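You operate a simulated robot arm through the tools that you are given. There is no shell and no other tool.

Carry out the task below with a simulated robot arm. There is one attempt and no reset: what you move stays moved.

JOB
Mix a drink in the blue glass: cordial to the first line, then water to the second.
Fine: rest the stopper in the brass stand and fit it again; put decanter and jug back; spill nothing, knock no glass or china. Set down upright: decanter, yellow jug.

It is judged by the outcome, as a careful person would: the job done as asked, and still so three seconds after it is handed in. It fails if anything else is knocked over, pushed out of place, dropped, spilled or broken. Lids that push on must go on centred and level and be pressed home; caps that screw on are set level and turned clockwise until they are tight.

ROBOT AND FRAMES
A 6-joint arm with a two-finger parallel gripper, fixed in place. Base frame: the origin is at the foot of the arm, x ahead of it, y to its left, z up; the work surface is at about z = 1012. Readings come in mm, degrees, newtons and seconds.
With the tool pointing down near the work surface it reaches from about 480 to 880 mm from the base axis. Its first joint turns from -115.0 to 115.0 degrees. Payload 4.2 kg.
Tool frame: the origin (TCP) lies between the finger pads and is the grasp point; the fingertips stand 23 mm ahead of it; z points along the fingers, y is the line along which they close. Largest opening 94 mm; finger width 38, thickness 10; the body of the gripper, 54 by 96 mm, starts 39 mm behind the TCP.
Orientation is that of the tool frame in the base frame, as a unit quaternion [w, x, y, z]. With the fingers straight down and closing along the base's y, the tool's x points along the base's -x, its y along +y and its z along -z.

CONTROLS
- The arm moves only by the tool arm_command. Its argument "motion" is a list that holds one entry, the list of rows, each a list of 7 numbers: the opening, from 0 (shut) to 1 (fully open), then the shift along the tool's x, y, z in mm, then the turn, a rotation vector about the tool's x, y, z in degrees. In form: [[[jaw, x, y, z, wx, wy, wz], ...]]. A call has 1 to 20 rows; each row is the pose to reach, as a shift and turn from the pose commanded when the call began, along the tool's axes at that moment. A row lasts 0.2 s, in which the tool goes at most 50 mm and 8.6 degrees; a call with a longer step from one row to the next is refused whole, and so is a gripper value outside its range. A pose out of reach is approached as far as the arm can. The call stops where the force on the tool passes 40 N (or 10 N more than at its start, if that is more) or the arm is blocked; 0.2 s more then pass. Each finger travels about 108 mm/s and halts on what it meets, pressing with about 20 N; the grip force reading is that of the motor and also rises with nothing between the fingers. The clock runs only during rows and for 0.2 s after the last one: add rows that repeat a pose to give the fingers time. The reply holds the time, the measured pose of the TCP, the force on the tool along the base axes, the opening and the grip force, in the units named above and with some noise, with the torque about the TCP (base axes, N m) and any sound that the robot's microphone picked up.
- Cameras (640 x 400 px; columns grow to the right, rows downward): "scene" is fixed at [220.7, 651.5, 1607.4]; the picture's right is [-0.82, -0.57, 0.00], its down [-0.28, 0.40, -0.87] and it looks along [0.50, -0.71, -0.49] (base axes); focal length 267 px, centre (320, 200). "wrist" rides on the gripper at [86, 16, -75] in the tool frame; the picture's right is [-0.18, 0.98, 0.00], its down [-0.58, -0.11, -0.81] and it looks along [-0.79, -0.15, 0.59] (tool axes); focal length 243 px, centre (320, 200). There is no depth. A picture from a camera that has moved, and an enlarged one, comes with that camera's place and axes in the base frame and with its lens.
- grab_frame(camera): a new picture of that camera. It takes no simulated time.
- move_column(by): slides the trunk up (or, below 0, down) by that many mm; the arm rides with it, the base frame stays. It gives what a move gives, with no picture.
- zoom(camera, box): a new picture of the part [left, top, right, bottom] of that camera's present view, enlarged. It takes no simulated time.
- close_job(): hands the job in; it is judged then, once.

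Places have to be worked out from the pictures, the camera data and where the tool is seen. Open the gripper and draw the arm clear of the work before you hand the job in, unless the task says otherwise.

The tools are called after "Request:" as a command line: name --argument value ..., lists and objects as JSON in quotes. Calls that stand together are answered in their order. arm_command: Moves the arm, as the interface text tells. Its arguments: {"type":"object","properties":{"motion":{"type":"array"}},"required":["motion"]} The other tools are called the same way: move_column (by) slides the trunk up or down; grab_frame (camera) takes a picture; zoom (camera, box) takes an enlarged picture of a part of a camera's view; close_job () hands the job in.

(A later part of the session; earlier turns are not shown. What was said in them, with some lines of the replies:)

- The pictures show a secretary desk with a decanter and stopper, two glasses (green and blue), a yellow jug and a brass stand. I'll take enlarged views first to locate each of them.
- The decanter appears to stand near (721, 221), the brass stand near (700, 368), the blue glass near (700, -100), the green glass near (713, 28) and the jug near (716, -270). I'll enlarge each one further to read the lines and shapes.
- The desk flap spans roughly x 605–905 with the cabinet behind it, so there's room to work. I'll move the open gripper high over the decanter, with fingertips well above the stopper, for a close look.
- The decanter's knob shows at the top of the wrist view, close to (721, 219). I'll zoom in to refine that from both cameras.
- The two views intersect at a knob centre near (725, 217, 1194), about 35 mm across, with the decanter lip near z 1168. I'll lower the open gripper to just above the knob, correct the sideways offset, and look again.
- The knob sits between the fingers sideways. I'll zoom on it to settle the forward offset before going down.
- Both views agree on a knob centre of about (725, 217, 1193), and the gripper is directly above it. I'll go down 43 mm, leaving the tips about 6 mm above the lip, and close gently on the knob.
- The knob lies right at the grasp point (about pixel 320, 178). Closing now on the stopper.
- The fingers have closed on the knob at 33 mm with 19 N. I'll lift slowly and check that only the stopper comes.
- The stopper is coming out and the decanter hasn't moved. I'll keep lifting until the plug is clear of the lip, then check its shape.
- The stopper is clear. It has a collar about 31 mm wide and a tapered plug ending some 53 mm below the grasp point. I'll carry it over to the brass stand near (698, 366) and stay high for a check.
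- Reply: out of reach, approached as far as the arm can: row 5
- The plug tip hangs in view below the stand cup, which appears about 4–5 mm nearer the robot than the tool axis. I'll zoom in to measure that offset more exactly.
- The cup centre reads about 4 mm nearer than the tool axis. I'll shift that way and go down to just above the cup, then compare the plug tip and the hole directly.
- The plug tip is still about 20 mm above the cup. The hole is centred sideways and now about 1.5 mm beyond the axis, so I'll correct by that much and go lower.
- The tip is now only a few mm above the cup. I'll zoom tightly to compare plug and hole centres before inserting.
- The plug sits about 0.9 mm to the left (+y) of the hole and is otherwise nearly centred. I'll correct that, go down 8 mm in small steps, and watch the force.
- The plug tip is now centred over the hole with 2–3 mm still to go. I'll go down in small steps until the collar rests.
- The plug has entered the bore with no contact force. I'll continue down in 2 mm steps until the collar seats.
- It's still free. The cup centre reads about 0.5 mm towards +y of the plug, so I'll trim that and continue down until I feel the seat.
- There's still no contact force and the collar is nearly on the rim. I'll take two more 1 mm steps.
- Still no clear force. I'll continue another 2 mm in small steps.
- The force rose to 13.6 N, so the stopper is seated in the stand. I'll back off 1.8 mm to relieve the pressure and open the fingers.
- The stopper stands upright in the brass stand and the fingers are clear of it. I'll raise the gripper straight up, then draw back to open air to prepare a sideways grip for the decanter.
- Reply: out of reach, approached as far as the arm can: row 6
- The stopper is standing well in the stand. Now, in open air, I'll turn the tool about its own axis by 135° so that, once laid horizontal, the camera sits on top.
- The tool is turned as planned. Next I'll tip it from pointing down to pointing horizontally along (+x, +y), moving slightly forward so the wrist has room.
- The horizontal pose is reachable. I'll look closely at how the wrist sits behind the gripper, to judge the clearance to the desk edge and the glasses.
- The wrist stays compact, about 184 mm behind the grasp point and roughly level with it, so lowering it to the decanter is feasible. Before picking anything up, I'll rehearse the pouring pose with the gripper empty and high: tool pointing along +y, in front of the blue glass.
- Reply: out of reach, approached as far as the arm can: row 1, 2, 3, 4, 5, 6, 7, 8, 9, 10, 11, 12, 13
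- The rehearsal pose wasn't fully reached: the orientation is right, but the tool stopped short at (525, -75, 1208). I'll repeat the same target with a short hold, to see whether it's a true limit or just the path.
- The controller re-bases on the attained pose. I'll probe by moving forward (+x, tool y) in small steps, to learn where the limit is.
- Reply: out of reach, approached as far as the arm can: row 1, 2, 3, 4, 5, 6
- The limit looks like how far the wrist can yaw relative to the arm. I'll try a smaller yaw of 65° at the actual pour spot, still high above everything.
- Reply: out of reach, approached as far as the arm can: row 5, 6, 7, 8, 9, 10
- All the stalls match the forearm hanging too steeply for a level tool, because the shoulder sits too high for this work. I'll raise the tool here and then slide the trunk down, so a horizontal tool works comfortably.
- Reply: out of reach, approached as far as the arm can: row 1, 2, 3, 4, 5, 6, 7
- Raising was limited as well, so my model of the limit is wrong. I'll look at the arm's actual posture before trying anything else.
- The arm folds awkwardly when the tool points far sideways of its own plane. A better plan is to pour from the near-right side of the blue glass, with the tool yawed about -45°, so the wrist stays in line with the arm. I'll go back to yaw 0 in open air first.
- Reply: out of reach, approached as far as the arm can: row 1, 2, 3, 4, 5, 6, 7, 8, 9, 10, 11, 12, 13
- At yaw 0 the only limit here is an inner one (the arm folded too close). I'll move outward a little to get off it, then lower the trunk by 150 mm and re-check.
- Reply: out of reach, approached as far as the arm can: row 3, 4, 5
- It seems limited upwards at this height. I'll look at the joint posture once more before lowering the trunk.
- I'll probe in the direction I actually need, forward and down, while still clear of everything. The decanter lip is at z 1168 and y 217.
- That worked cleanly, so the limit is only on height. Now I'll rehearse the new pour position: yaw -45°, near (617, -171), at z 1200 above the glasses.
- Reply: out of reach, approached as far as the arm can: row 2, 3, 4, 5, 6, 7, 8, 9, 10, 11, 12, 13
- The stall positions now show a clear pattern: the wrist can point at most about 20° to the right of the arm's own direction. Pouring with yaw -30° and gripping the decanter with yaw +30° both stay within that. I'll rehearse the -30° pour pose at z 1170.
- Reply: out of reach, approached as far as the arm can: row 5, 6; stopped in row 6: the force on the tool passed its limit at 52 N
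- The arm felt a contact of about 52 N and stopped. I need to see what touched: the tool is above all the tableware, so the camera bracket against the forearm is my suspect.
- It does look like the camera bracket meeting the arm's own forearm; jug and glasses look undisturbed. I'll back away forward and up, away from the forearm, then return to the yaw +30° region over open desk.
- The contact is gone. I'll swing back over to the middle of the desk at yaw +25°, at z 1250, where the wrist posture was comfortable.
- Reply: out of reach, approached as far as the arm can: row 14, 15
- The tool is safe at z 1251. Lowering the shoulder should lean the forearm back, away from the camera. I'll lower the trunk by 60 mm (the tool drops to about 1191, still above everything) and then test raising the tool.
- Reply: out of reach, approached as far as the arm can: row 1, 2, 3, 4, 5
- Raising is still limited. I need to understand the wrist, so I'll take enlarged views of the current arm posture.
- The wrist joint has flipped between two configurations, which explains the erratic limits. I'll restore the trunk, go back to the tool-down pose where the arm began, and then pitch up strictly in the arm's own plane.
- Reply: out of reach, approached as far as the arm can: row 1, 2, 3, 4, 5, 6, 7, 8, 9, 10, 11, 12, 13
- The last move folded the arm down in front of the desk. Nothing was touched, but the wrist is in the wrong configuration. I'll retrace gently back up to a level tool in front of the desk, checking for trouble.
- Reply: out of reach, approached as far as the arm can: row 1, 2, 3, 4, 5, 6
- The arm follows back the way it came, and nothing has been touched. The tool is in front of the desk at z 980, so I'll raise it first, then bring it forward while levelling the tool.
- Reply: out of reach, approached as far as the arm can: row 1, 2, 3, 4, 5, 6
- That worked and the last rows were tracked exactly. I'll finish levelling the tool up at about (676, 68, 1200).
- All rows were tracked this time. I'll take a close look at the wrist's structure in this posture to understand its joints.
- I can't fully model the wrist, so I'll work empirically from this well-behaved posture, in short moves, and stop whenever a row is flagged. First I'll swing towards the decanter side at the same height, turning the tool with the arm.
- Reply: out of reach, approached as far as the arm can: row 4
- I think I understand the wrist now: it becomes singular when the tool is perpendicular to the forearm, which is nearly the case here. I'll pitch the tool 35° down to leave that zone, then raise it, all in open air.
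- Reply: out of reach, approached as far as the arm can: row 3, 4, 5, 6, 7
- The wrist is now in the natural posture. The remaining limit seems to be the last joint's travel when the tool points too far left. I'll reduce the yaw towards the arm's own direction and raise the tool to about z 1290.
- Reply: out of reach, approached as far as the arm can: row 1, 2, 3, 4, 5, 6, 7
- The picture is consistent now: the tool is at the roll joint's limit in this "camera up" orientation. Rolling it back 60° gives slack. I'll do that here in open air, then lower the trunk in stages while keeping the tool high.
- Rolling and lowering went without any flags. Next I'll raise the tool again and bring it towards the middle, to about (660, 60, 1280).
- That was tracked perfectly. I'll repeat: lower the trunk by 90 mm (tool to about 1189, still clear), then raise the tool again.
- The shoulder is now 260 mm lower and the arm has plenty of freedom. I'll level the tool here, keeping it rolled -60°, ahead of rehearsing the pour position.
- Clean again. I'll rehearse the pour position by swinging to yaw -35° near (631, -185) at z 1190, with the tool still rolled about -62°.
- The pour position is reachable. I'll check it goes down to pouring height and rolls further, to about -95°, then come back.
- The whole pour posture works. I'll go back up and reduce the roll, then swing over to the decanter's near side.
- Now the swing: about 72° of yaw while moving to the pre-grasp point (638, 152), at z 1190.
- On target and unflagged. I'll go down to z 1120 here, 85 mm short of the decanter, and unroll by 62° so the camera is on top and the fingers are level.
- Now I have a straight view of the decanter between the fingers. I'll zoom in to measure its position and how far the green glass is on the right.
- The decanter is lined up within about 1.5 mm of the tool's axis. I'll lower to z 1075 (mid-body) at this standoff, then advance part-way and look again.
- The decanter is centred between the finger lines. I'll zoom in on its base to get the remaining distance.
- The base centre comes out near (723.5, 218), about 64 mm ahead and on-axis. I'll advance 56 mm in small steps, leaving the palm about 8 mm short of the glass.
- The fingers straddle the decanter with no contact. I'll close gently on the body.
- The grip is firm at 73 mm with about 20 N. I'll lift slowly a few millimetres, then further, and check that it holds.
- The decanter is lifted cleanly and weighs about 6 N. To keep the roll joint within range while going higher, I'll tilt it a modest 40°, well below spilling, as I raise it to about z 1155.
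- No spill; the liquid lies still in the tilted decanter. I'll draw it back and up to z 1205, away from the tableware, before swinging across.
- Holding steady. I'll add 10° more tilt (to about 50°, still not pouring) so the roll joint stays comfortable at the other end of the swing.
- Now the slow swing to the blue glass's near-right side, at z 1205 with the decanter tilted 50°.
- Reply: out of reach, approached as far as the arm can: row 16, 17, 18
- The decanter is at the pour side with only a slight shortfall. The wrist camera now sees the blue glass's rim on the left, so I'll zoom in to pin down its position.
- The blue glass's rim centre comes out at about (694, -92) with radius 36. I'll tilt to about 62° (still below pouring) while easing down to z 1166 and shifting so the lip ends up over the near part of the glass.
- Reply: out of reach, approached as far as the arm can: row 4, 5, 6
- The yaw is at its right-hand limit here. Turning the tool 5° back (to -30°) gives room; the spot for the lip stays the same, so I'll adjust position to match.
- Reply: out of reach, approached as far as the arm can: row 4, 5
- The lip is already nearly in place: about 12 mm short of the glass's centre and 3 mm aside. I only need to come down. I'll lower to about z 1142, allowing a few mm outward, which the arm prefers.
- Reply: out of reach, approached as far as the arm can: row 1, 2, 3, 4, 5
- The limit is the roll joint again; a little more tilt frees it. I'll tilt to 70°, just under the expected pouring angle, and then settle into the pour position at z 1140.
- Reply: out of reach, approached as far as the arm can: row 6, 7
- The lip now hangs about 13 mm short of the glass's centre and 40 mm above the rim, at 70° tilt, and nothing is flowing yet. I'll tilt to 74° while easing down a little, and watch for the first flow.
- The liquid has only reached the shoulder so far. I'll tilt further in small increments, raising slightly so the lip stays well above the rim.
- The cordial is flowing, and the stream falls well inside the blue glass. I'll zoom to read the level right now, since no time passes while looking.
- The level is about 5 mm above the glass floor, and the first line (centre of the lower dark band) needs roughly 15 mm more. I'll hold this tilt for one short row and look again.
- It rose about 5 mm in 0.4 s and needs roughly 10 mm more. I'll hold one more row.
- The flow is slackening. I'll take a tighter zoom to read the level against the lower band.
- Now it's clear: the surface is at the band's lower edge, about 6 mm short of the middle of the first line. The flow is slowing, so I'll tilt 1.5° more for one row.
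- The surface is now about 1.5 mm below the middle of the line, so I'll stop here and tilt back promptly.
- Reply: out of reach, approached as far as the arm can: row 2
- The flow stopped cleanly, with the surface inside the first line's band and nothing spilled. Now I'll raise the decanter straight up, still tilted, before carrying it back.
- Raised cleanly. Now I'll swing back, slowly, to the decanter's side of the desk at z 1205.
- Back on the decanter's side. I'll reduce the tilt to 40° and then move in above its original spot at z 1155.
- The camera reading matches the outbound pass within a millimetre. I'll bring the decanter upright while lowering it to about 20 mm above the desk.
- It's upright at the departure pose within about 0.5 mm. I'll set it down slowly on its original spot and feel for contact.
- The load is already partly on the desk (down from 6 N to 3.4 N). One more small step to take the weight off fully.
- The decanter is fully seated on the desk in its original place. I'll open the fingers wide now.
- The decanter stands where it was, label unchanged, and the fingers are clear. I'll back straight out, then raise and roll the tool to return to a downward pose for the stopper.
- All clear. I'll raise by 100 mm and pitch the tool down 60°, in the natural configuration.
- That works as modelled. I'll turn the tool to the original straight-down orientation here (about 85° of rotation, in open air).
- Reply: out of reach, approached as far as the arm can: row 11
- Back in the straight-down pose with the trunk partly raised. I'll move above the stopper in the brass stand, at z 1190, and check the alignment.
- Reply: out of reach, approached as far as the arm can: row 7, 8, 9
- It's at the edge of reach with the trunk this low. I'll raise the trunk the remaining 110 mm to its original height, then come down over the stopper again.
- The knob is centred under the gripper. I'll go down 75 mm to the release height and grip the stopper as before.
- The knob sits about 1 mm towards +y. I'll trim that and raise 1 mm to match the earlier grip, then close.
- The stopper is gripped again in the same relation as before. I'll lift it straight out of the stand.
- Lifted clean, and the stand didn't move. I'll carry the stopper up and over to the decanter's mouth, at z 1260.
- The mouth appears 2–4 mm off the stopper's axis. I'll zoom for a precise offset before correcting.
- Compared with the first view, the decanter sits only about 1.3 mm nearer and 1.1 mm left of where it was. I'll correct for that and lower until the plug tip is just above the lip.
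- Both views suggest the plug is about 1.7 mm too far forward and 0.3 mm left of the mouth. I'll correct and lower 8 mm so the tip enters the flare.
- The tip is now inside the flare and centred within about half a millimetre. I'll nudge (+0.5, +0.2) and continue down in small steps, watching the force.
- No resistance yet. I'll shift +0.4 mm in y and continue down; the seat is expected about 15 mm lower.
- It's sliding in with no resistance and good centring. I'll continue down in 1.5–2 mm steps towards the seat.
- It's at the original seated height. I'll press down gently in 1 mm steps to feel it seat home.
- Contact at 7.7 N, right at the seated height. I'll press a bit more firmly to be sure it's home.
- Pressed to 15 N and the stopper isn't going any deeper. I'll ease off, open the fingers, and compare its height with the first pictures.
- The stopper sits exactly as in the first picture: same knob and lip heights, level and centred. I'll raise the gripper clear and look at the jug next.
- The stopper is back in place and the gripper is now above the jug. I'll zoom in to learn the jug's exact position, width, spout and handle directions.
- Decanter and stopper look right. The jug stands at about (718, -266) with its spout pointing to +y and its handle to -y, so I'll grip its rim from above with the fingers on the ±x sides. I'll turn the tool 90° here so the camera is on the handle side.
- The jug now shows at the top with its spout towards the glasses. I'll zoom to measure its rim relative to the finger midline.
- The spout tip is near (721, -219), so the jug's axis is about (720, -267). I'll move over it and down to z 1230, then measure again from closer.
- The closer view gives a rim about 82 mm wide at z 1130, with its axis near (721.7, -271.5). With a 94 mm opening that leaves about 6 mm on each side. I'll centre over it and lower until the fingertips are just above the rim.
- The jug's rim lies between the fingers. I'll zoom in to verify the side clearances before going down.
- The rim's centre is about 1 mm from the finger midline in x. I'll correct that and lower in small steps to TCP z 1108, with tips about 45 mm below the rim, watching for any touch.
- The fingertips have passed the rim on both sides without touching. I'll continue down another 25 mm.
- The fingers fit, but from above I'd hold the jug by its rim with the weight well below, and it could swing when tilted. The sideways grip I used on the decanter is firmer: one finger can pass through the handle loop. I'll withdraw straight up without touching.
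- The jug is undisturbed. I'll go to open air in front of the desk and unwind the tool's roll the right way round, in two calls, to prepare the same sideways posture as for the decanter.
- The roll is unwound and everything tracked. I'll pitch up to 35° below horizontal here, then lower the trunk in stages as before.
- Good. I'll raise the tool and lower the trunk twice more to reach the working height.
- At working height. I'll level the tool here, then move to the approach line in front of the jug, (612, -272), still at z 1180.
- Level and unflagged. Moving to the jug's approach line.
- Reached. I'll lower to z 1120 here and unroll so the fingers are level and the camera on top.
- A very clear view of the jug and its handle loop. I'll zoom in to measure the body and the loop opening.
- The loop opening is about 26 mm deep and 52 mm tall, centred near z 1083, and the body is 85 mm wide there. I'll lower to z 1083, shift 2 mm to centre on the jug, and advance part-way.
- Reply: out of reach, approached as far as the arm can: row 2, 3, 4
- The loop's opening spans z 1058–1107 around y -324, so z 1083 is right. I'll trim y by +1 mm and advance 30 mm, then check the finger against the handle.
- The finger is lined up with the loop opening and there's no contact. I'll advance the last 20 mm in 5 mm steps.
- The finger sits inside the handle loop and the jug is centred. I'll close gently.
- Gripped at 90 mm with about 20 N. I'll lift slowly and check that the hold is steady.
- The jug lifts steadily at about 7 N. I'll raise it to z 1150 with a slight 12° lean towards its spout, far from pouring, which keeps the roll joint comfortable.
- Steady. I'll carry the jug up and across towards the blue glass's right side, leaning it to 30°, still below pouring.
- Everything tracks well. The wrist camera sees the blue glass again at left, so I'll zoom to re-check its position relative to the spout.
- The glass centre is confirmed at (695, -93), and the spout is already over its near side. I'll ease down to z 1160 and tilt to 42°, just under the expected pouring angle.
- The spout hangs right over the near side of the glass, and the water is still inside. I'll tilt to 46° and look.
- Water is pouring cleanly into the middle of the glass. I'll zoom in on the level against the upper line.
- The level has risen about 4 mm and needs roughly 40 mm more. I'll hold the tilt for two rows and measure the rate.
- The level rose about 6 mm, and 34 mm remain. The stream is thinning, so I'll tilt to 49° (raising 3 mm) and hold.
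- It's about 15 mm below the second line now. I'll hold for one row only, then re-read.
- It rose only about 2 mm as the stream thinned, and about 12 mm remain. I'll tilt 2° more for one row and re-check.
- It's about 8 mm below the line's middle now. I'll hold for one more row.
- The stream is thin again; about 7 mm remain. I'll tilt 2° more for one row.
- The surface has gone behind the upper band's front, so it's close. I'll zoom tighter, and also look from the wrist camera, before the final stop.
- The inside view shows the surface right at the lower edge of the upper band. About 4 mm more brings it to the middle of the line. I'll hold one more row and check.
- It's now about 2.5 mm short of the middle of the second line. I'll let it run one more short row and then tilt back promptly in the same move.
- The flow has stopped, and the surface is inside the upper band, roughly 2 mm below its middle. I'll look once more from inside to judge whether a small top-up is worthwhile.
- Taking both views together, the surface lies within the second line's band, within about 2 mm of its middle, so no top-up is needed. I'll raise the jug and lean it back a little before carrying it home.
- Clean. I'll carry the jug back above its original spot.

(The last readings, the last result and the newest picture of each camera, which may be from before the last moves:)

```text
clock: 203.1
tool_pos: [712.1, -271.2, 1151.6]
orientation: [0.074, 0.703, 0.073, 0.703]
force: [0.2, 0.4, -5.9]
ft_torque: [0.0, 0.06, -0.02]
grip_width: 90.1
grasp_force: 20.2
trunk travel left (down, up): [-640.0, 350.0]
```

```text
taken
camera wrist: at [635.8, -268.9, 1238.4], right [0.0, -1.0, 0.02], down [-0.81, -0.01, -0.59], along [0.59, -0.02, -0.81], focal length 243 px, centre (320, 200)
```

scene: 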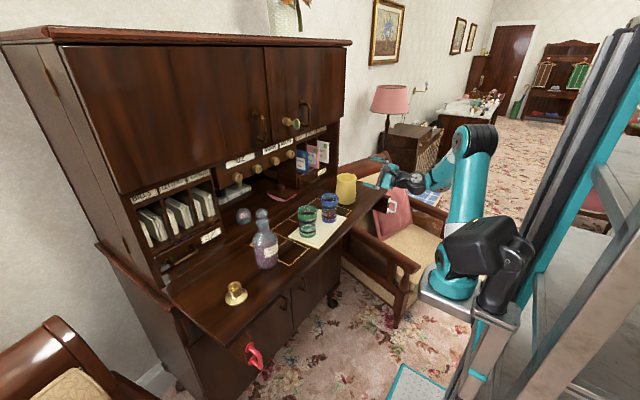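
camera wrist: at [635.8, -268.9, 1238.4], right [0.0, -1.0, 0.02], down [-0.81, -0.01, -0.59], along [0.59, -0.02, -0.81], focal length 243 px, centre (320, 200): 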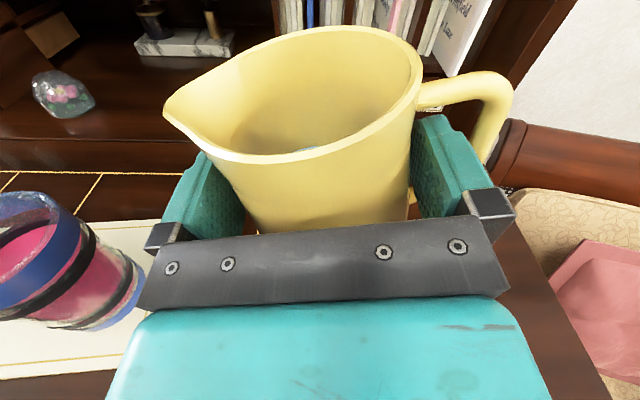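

It's over the original spot within 1 mm. I'll bring the jug upright while lowering to 20 mm above the desk.

Request:
arm_command --motion '[[[0.75, -6, -1, 0, 0, 0, 2], [0.75, -12, -2, 0, 0, 0, 4], [0.75, -18, -3, 0, 0, 0, 6], [0.75, -24, -4.5, 0, 0, 0, 8], [0.75, -30, -6, 0, 0, 0, 10], [0.75, -37, -7.5, 0, 0, 0, 11.5], [0.75, -46.1, -9.1, 0, 0, 0, 12], [0.75, -46.1, -9.1, 0, 0, 0, 12]]]'

Request:
grab_frame --camera "wrist"

Request:
zoom --camera "scene" --box '[320, 150, 400, 215]'

```text
clock: 204.9
tool_pos: [713.2, -272.9, 1103.2]
orientation: [0.0, 0.707, 0.0, 0.707]
force: [0.3, 0.5, -4.4]
ft_torque: [0.02, 0.11, -0.03]
grip_width: 89.9
grasp_force: 20.2
trunk travel left (down, up): [-640.0, 350.0]
```

```text
taken
camera wrist: at [636.2, -288.7, 1189.8], right [0.0, -0.98, -0.18], down [-0.81, 0.11, -0.58], along [0.59, 0.15, -0.79], focal length 243 px, centre (320, 200)
```

wrist: 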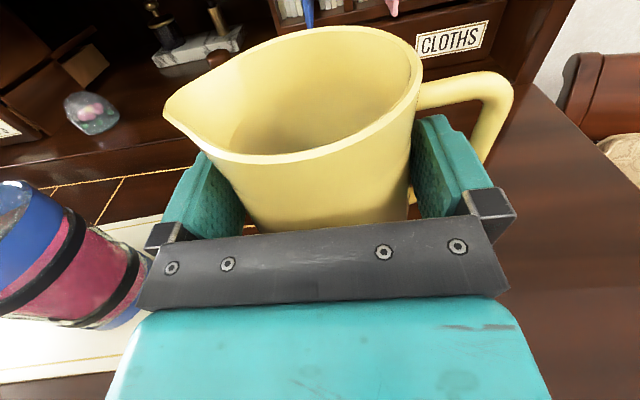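

```text
6.15 times, centred on (360, 182) of scene
camera zoom: at [220.7, 651.5, 1607.4], right [-0.82, -0.57, 0.0], down [-0.28, 0.4, -0.87], along [0.5, -0.71, -0.49], focal length 1642 px, centre (74, 308)
```

zoom: 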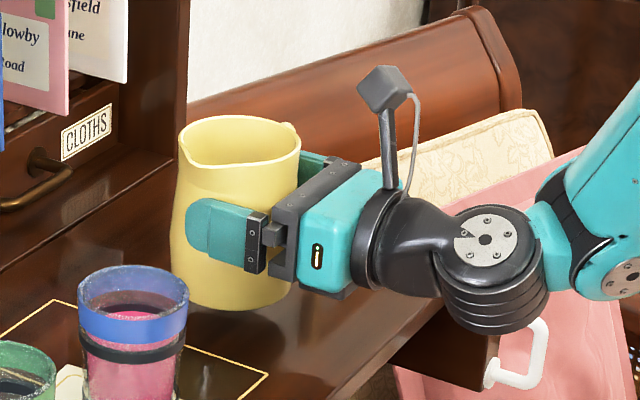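

It matches the lift-off pose to within 0.5 mm. I'll set it down gently.

Request:
arm_command --motion '[[[0.75, -6, 0, 0, 0, 0, 0], [0.75, -11, 0, 0, 0, 0, 0], [0.75, -15, 0, 0, 0, 0, 0], [0.75, -17.5, 0, 0, 0, 0, 0], [0.75, -19, 0, 0, 0, 0, 0]]]'

```text
clock: 206.1
tool_pos: [711.9, -273.5, 1083.7]
orientation: [0.001, 0.707, 0.0, 0.708]
force: [-1.6, 0.8, -0.6]
ft_torque: [0.07, 0.26, 0.0]
grip_width: 90.2
grasp_force: 20.3
trunk travel left (down, up): [-640.0, 350.0]
```

The weight is on the desk. I'll add a hair more, then open the fingers.

Request:
arm_command --motion '[[[0.75, -0.5, 0, 0, 0, 0, 0], [0.75, -0.5, 0, 0, 0, 0, 0]]]'

Request:
zoom --camera "scene" --box '[320, 150, 400, 215]'

```text
clock: 206.7
tool_pos: [711.1, -273.4, 1083.9]
orientation: [0.001, 0.707, 0.0, 0.708]
force: [-1.2, -0.6, 5.6]
ft_torque: [0.2, 0.37, 0.05]
grip_width: 89.9
grasp_force: 20.1
trunk travel left (down, up): [-640.0, 350.0]
```

```text
6.15 times, centred on (360, 182) of scene
camera zoom: at [220.7, 651.5, 1607.4], right [-0.82, -0.57, 0.0], down [-0.28, 0.4, -0.87], along [0.5, -0.71, -0.49], focal length 1642 px, centre (74, 308)
```

zoom: 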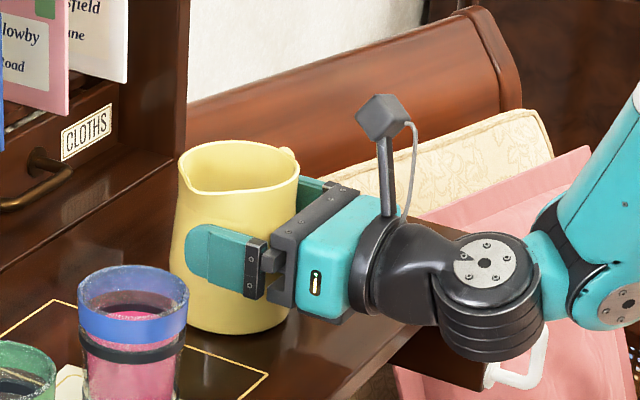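

Seated at 5.6 N. I'll ease the pressure and open fully.

Request:
arm_command --motion '[[[0.85, 0.4, 0, 0, 0, 0, 0], [0.95, 0.4, 0, 0, 0, 0, 0], [1, 0.4, 0, 0, 0, 0, 0], [1, 0.4, 0, 0, 0, 0, 0]]]'

Request:
zoom --camera "wrist" --box '[160, 0, 500, 240]'

```text
clock: 207.7
tool_pos: [710.5, -272.4, 1083.1]
orientation: [0.001, 0.707, -0.001, 0.707]
force: [-0.6, -1.0, 0.7]
ft_torque: [-0.02, 0.03, -0.05]
grip_width: 93.9
grasp_force: 0.1
trunk travel left (down, up): [-640.0, 350.0]
```

```text
1.67 times, centred on (330, 120) of wrist
camera zoom: at [636.1, -288.6, 1169.9], right [0.0, -0.98, -0.18], down [-0.81, 0.11, -0.58], along [0.59, 0.15, -0.79], focal length 404 px, centre (303, 333)
```

zoom: 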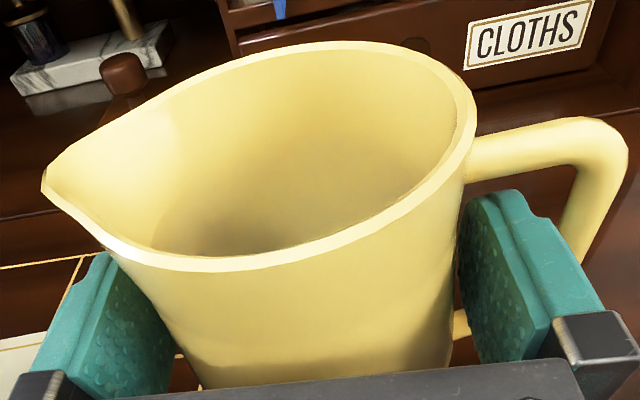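

The fingers are open with the jug centred between them. I'll back straight out in small steps, watching the force as the finger leaves the handle loop.

Request:
arm_command --motion '[[[1, 0, 0, -5, 0, 0, 0], [1, 0, 0, -12, 0, 0, 0], [1, 0, 0, -20, 0, 0, 0], [1, 0, 0, -30, 0, 0, 0], [1, 0, 0, -42, 0, 0, 0]]]'

Request:
zoom --camera "wrist" --box '[160, 0, 500, 240]'

Request:
zoom --camera "scene" --box '[310, 150, 400, 220]'

```text
clock: 208.9
tool_pos: [670.0, -271.3, 1084.2]
orientation: [0.0, 0.707, 0.0, 0.707]
force: [0.3, -0.6, 0.7]
ft_torque: [-0.02, 0.01, -0.01]
grip_width: 93.7
grasp_force: 0.1
trunk travel left (down, up): [-640.0, 350.0]
```

```text
1.67 times, centred on (330, 120) of wrist
camera zoom: at [594.5, -287.2, 1170.2], right [0.0, -0.98, -0.18], down [-0.81, 0.11, -0.58], along [0.59, 0.15, -0.79], focal length 404 px, centre (303, 333)
```

zoom: 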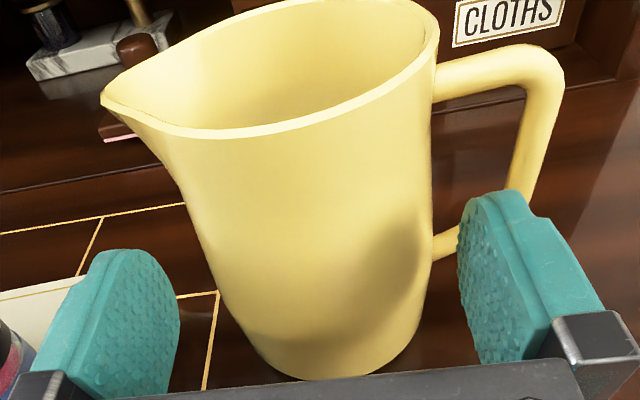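

```text
5.71 times, centred on (355, 185) of scene
camera zoom: at [220.7, 651.5, 1607.4], right [-0.82, -0.57, 0.0], down [-0.28, 0.4, -0.87], along [0.5, -0.71, -0.49], focal length 1524 px, centre (120, 286)
```

zoom: 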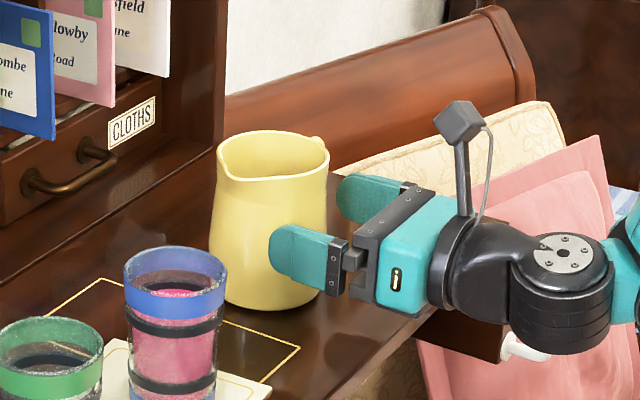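

The finger is clear of the handle and the jug stands undisturbed. I'll retreat further and raise the gripper away from the desk.

Request:
arm_command --motion '[[[1, 0, 0, -15, 0, 0, 0], [1, 5, 0, -30, 0, 0, 0], [1, 15, 0, -42, 0, 0, 0], [1, 27, 0, -52, 0, 0, 0], [1, 37, 0, -57, 0, 0, 0], [1, 37, 0, -57, 0, 0, -8], [1, 37, 0, -57, 0, 0, -16], [1, 37, 0, -57, 0, 0, -24], [1, 37, 0, -57, 0, 0, -32], [1, 37, 0, -57, 0, 0, -40], [1, 60, 0, -57, 0, 0, -48], [1, 90, 0, -57, 0, 0, -56], [1, 120, 0, -57, 0, 0, -62]]]'

Request:
grab_frame --camera "scene"

Request:
zoom --camera "scene" --box '[305, 165, 375, 230]'

```text
clock: 211.7
tool_pos: [613.0, -274.2, 1203.1]
orientation: [0.365, 0.606, 0.365, 0.605]
force: [0.2, 0.1, -0.6]
ft_torque: [0.02, 0.02, -0.01]
grip_width: 93.8
grasp_force: 0.2
trunk travel left (down, up): [-640.0, 350.0]
```

```text
taken
```

scene: 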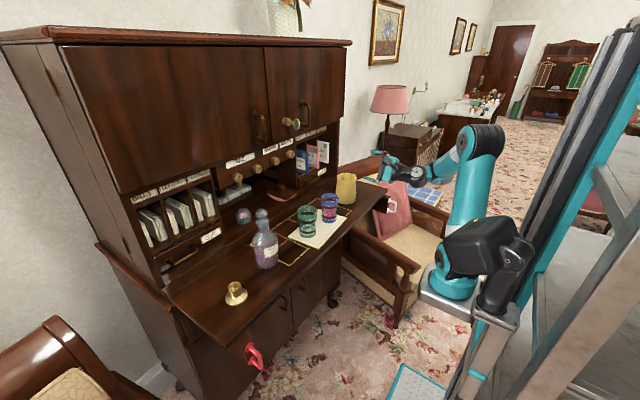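

```text
6.15 times, centred on (340, 198) of scene
camera zoom: at [220.7, 651.5, 1607.4], right [-0.82, -0.57, 0.0], down [-0.28, 0.4, -0.87], along [0.5, -0.71, -0.49], focal length 1642 px, centre (197, 215)
```

zoom: 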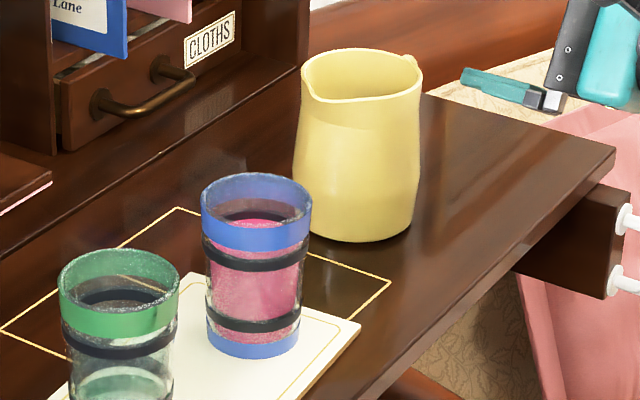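

Everything is in place. I'll do a final close inspection of the drink's level, the jug, the decanter with its stopper, and the stand.

Request:
zoom --camera "scene" --box '[318, 192, 344, 222]'

Request:
zoom --camera "scene" --box '[325, 165, 365, 210]'

Request:
zoom --camera "scene" --box '[210, 200, 290, 310]'

Request:
zoom --camera "scene" --box '[245, 200, 285, 240]'

```text
13.33 times, centred on (331, 207) of scene
camera zoom: at [220.7, 651.5, 1607.4], right [-0.82, -0.57, 0.0], down [-0.28, 0.4, -0.87], along [0.5, -0.71, -0.49], focal length 3557 px, centre (173, 107)
```

zoom: 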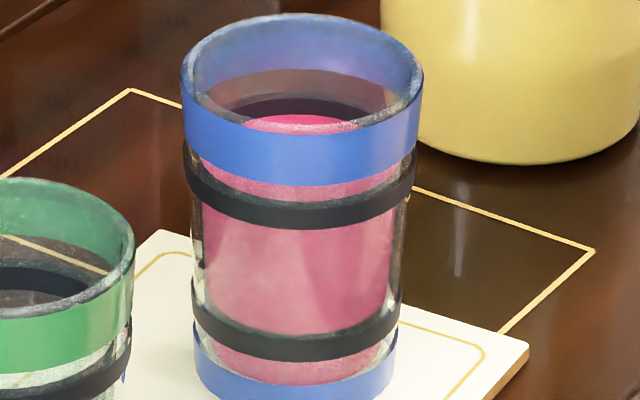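

```text
8.89 times, centred on (345, 188) of scene
camera zoom: at [220.7, 651.5, 1607.4], right [-0.82, -0.57, 0.0], down [-0.28, 0.4, -0.87], along [0.5, -0.71, -0.49], focal length 2371 px, centre (98, 311)
```

zoom: 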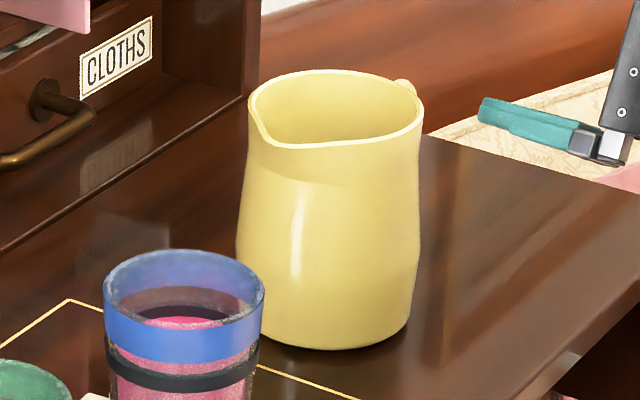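

```text
3.64 times, centred on (250, 255) of scene
camera zoom: at [220.7, 651.5, 1607.4], right [-0.82, -0.57, 0.0], down [-0.28, 0.4, -0.87], along [0.5, -0.71, -0.49], focal length 970 px, centre (574, 0)
```

zoom: 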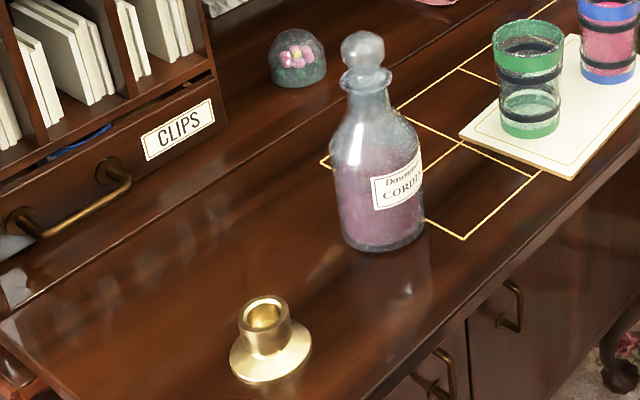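

```text
10.00 times, centred on (265, 220) of scene
camera zoom: at [220.7, 651.5, 1607.4], right [-0.82, -0.57, 0.0], down [-0.28, 0.4, -0.87], along [0.5, -0.71, -0.49], focal length 2668 px, centre (870, 0)
```

zoom: 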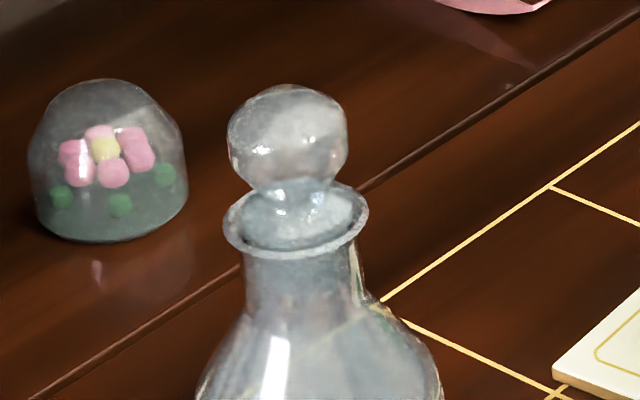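

All matches the opening pictures: jug and decanter are back in place, the stopper is seated level, the stand is unmoved, the drink is at the second line and nothing is spilled. I'll raise the arm well clear of the desk.

Request:
move_column --by 150

Request:
arm_command --motion '[[[1, 0, 0, -5, 0, 0, 0], [1, 0, 0, -10, 0, 0, 0], [1, 0, 0, -10, 0, 0, 0]]]'

Request:
grab_frame --camera "scene"

```text
clock: 213.4
tool_pos: [613.0, -274.2, 1354.6]
orientation: [0.364, 0.606, 0.364, 0.606]
force: [0.7, -0.6, 0.5]
ft_torque: [-0.01, 0.01, 0.02]
grip_width: 93.9
grasp_force: 0.0
trunk travel left (down, up): [-790.0, 200.0]
```

```text
clock: 214.2
tool_pos: [602.6, -273.4, 1354.5]
orientation: [0.365, 0.606, 0.363, 0.606]
force: [0.0, -0.1, 0.3]
ft_torque: [0.0, 0.04, 0.0]
grip_width: 94.0
grasp_force: 0.0
trunk travel left (down, up): [-790.0, 200.0]
```

```text
taken
```

scene: 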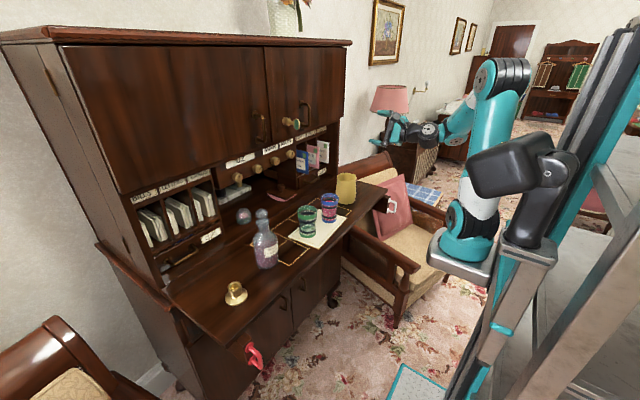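

The gripper is open and well clear of the desk. The drink is mixed, the stopper is fitted, and the decanter and jug stand upright in their places with nothing spilled or disturbed. I'm handing the job in.

Request:
close_job

```text
The job is handed in.
```

The drink is mixed in the blue glass: cordial to the first line, then water to the second. I've handed the job in.

- **Drink:** by the camera views, the cordial reached within about 1–2 mm of the middle of the first line. The water brought it to within about 2 mm of the middle of the second.
- **Stopper:** it rested in the brass stand during the pour. It is back in the decanter, level, and at the same height as in the first pictures.
- **Decanter and jug:** both are upright. The decanter is within about 2 mm of its original spot, and the jug within about 2 mm of its own.
- **Spills and knocks:** I saw nothing spilled. The glasses, stand and other items look undisturbed in the final pictures.
- **One contact during setup:** while I was working out the arm's reach, it stopped on a 52 N force reading. The tool was above all the tableware at the time, and I believe the camera bracket met the arm's own forearm. Nothing on the desk moved.

The gripper is open and the arm is raised clear of the desk.
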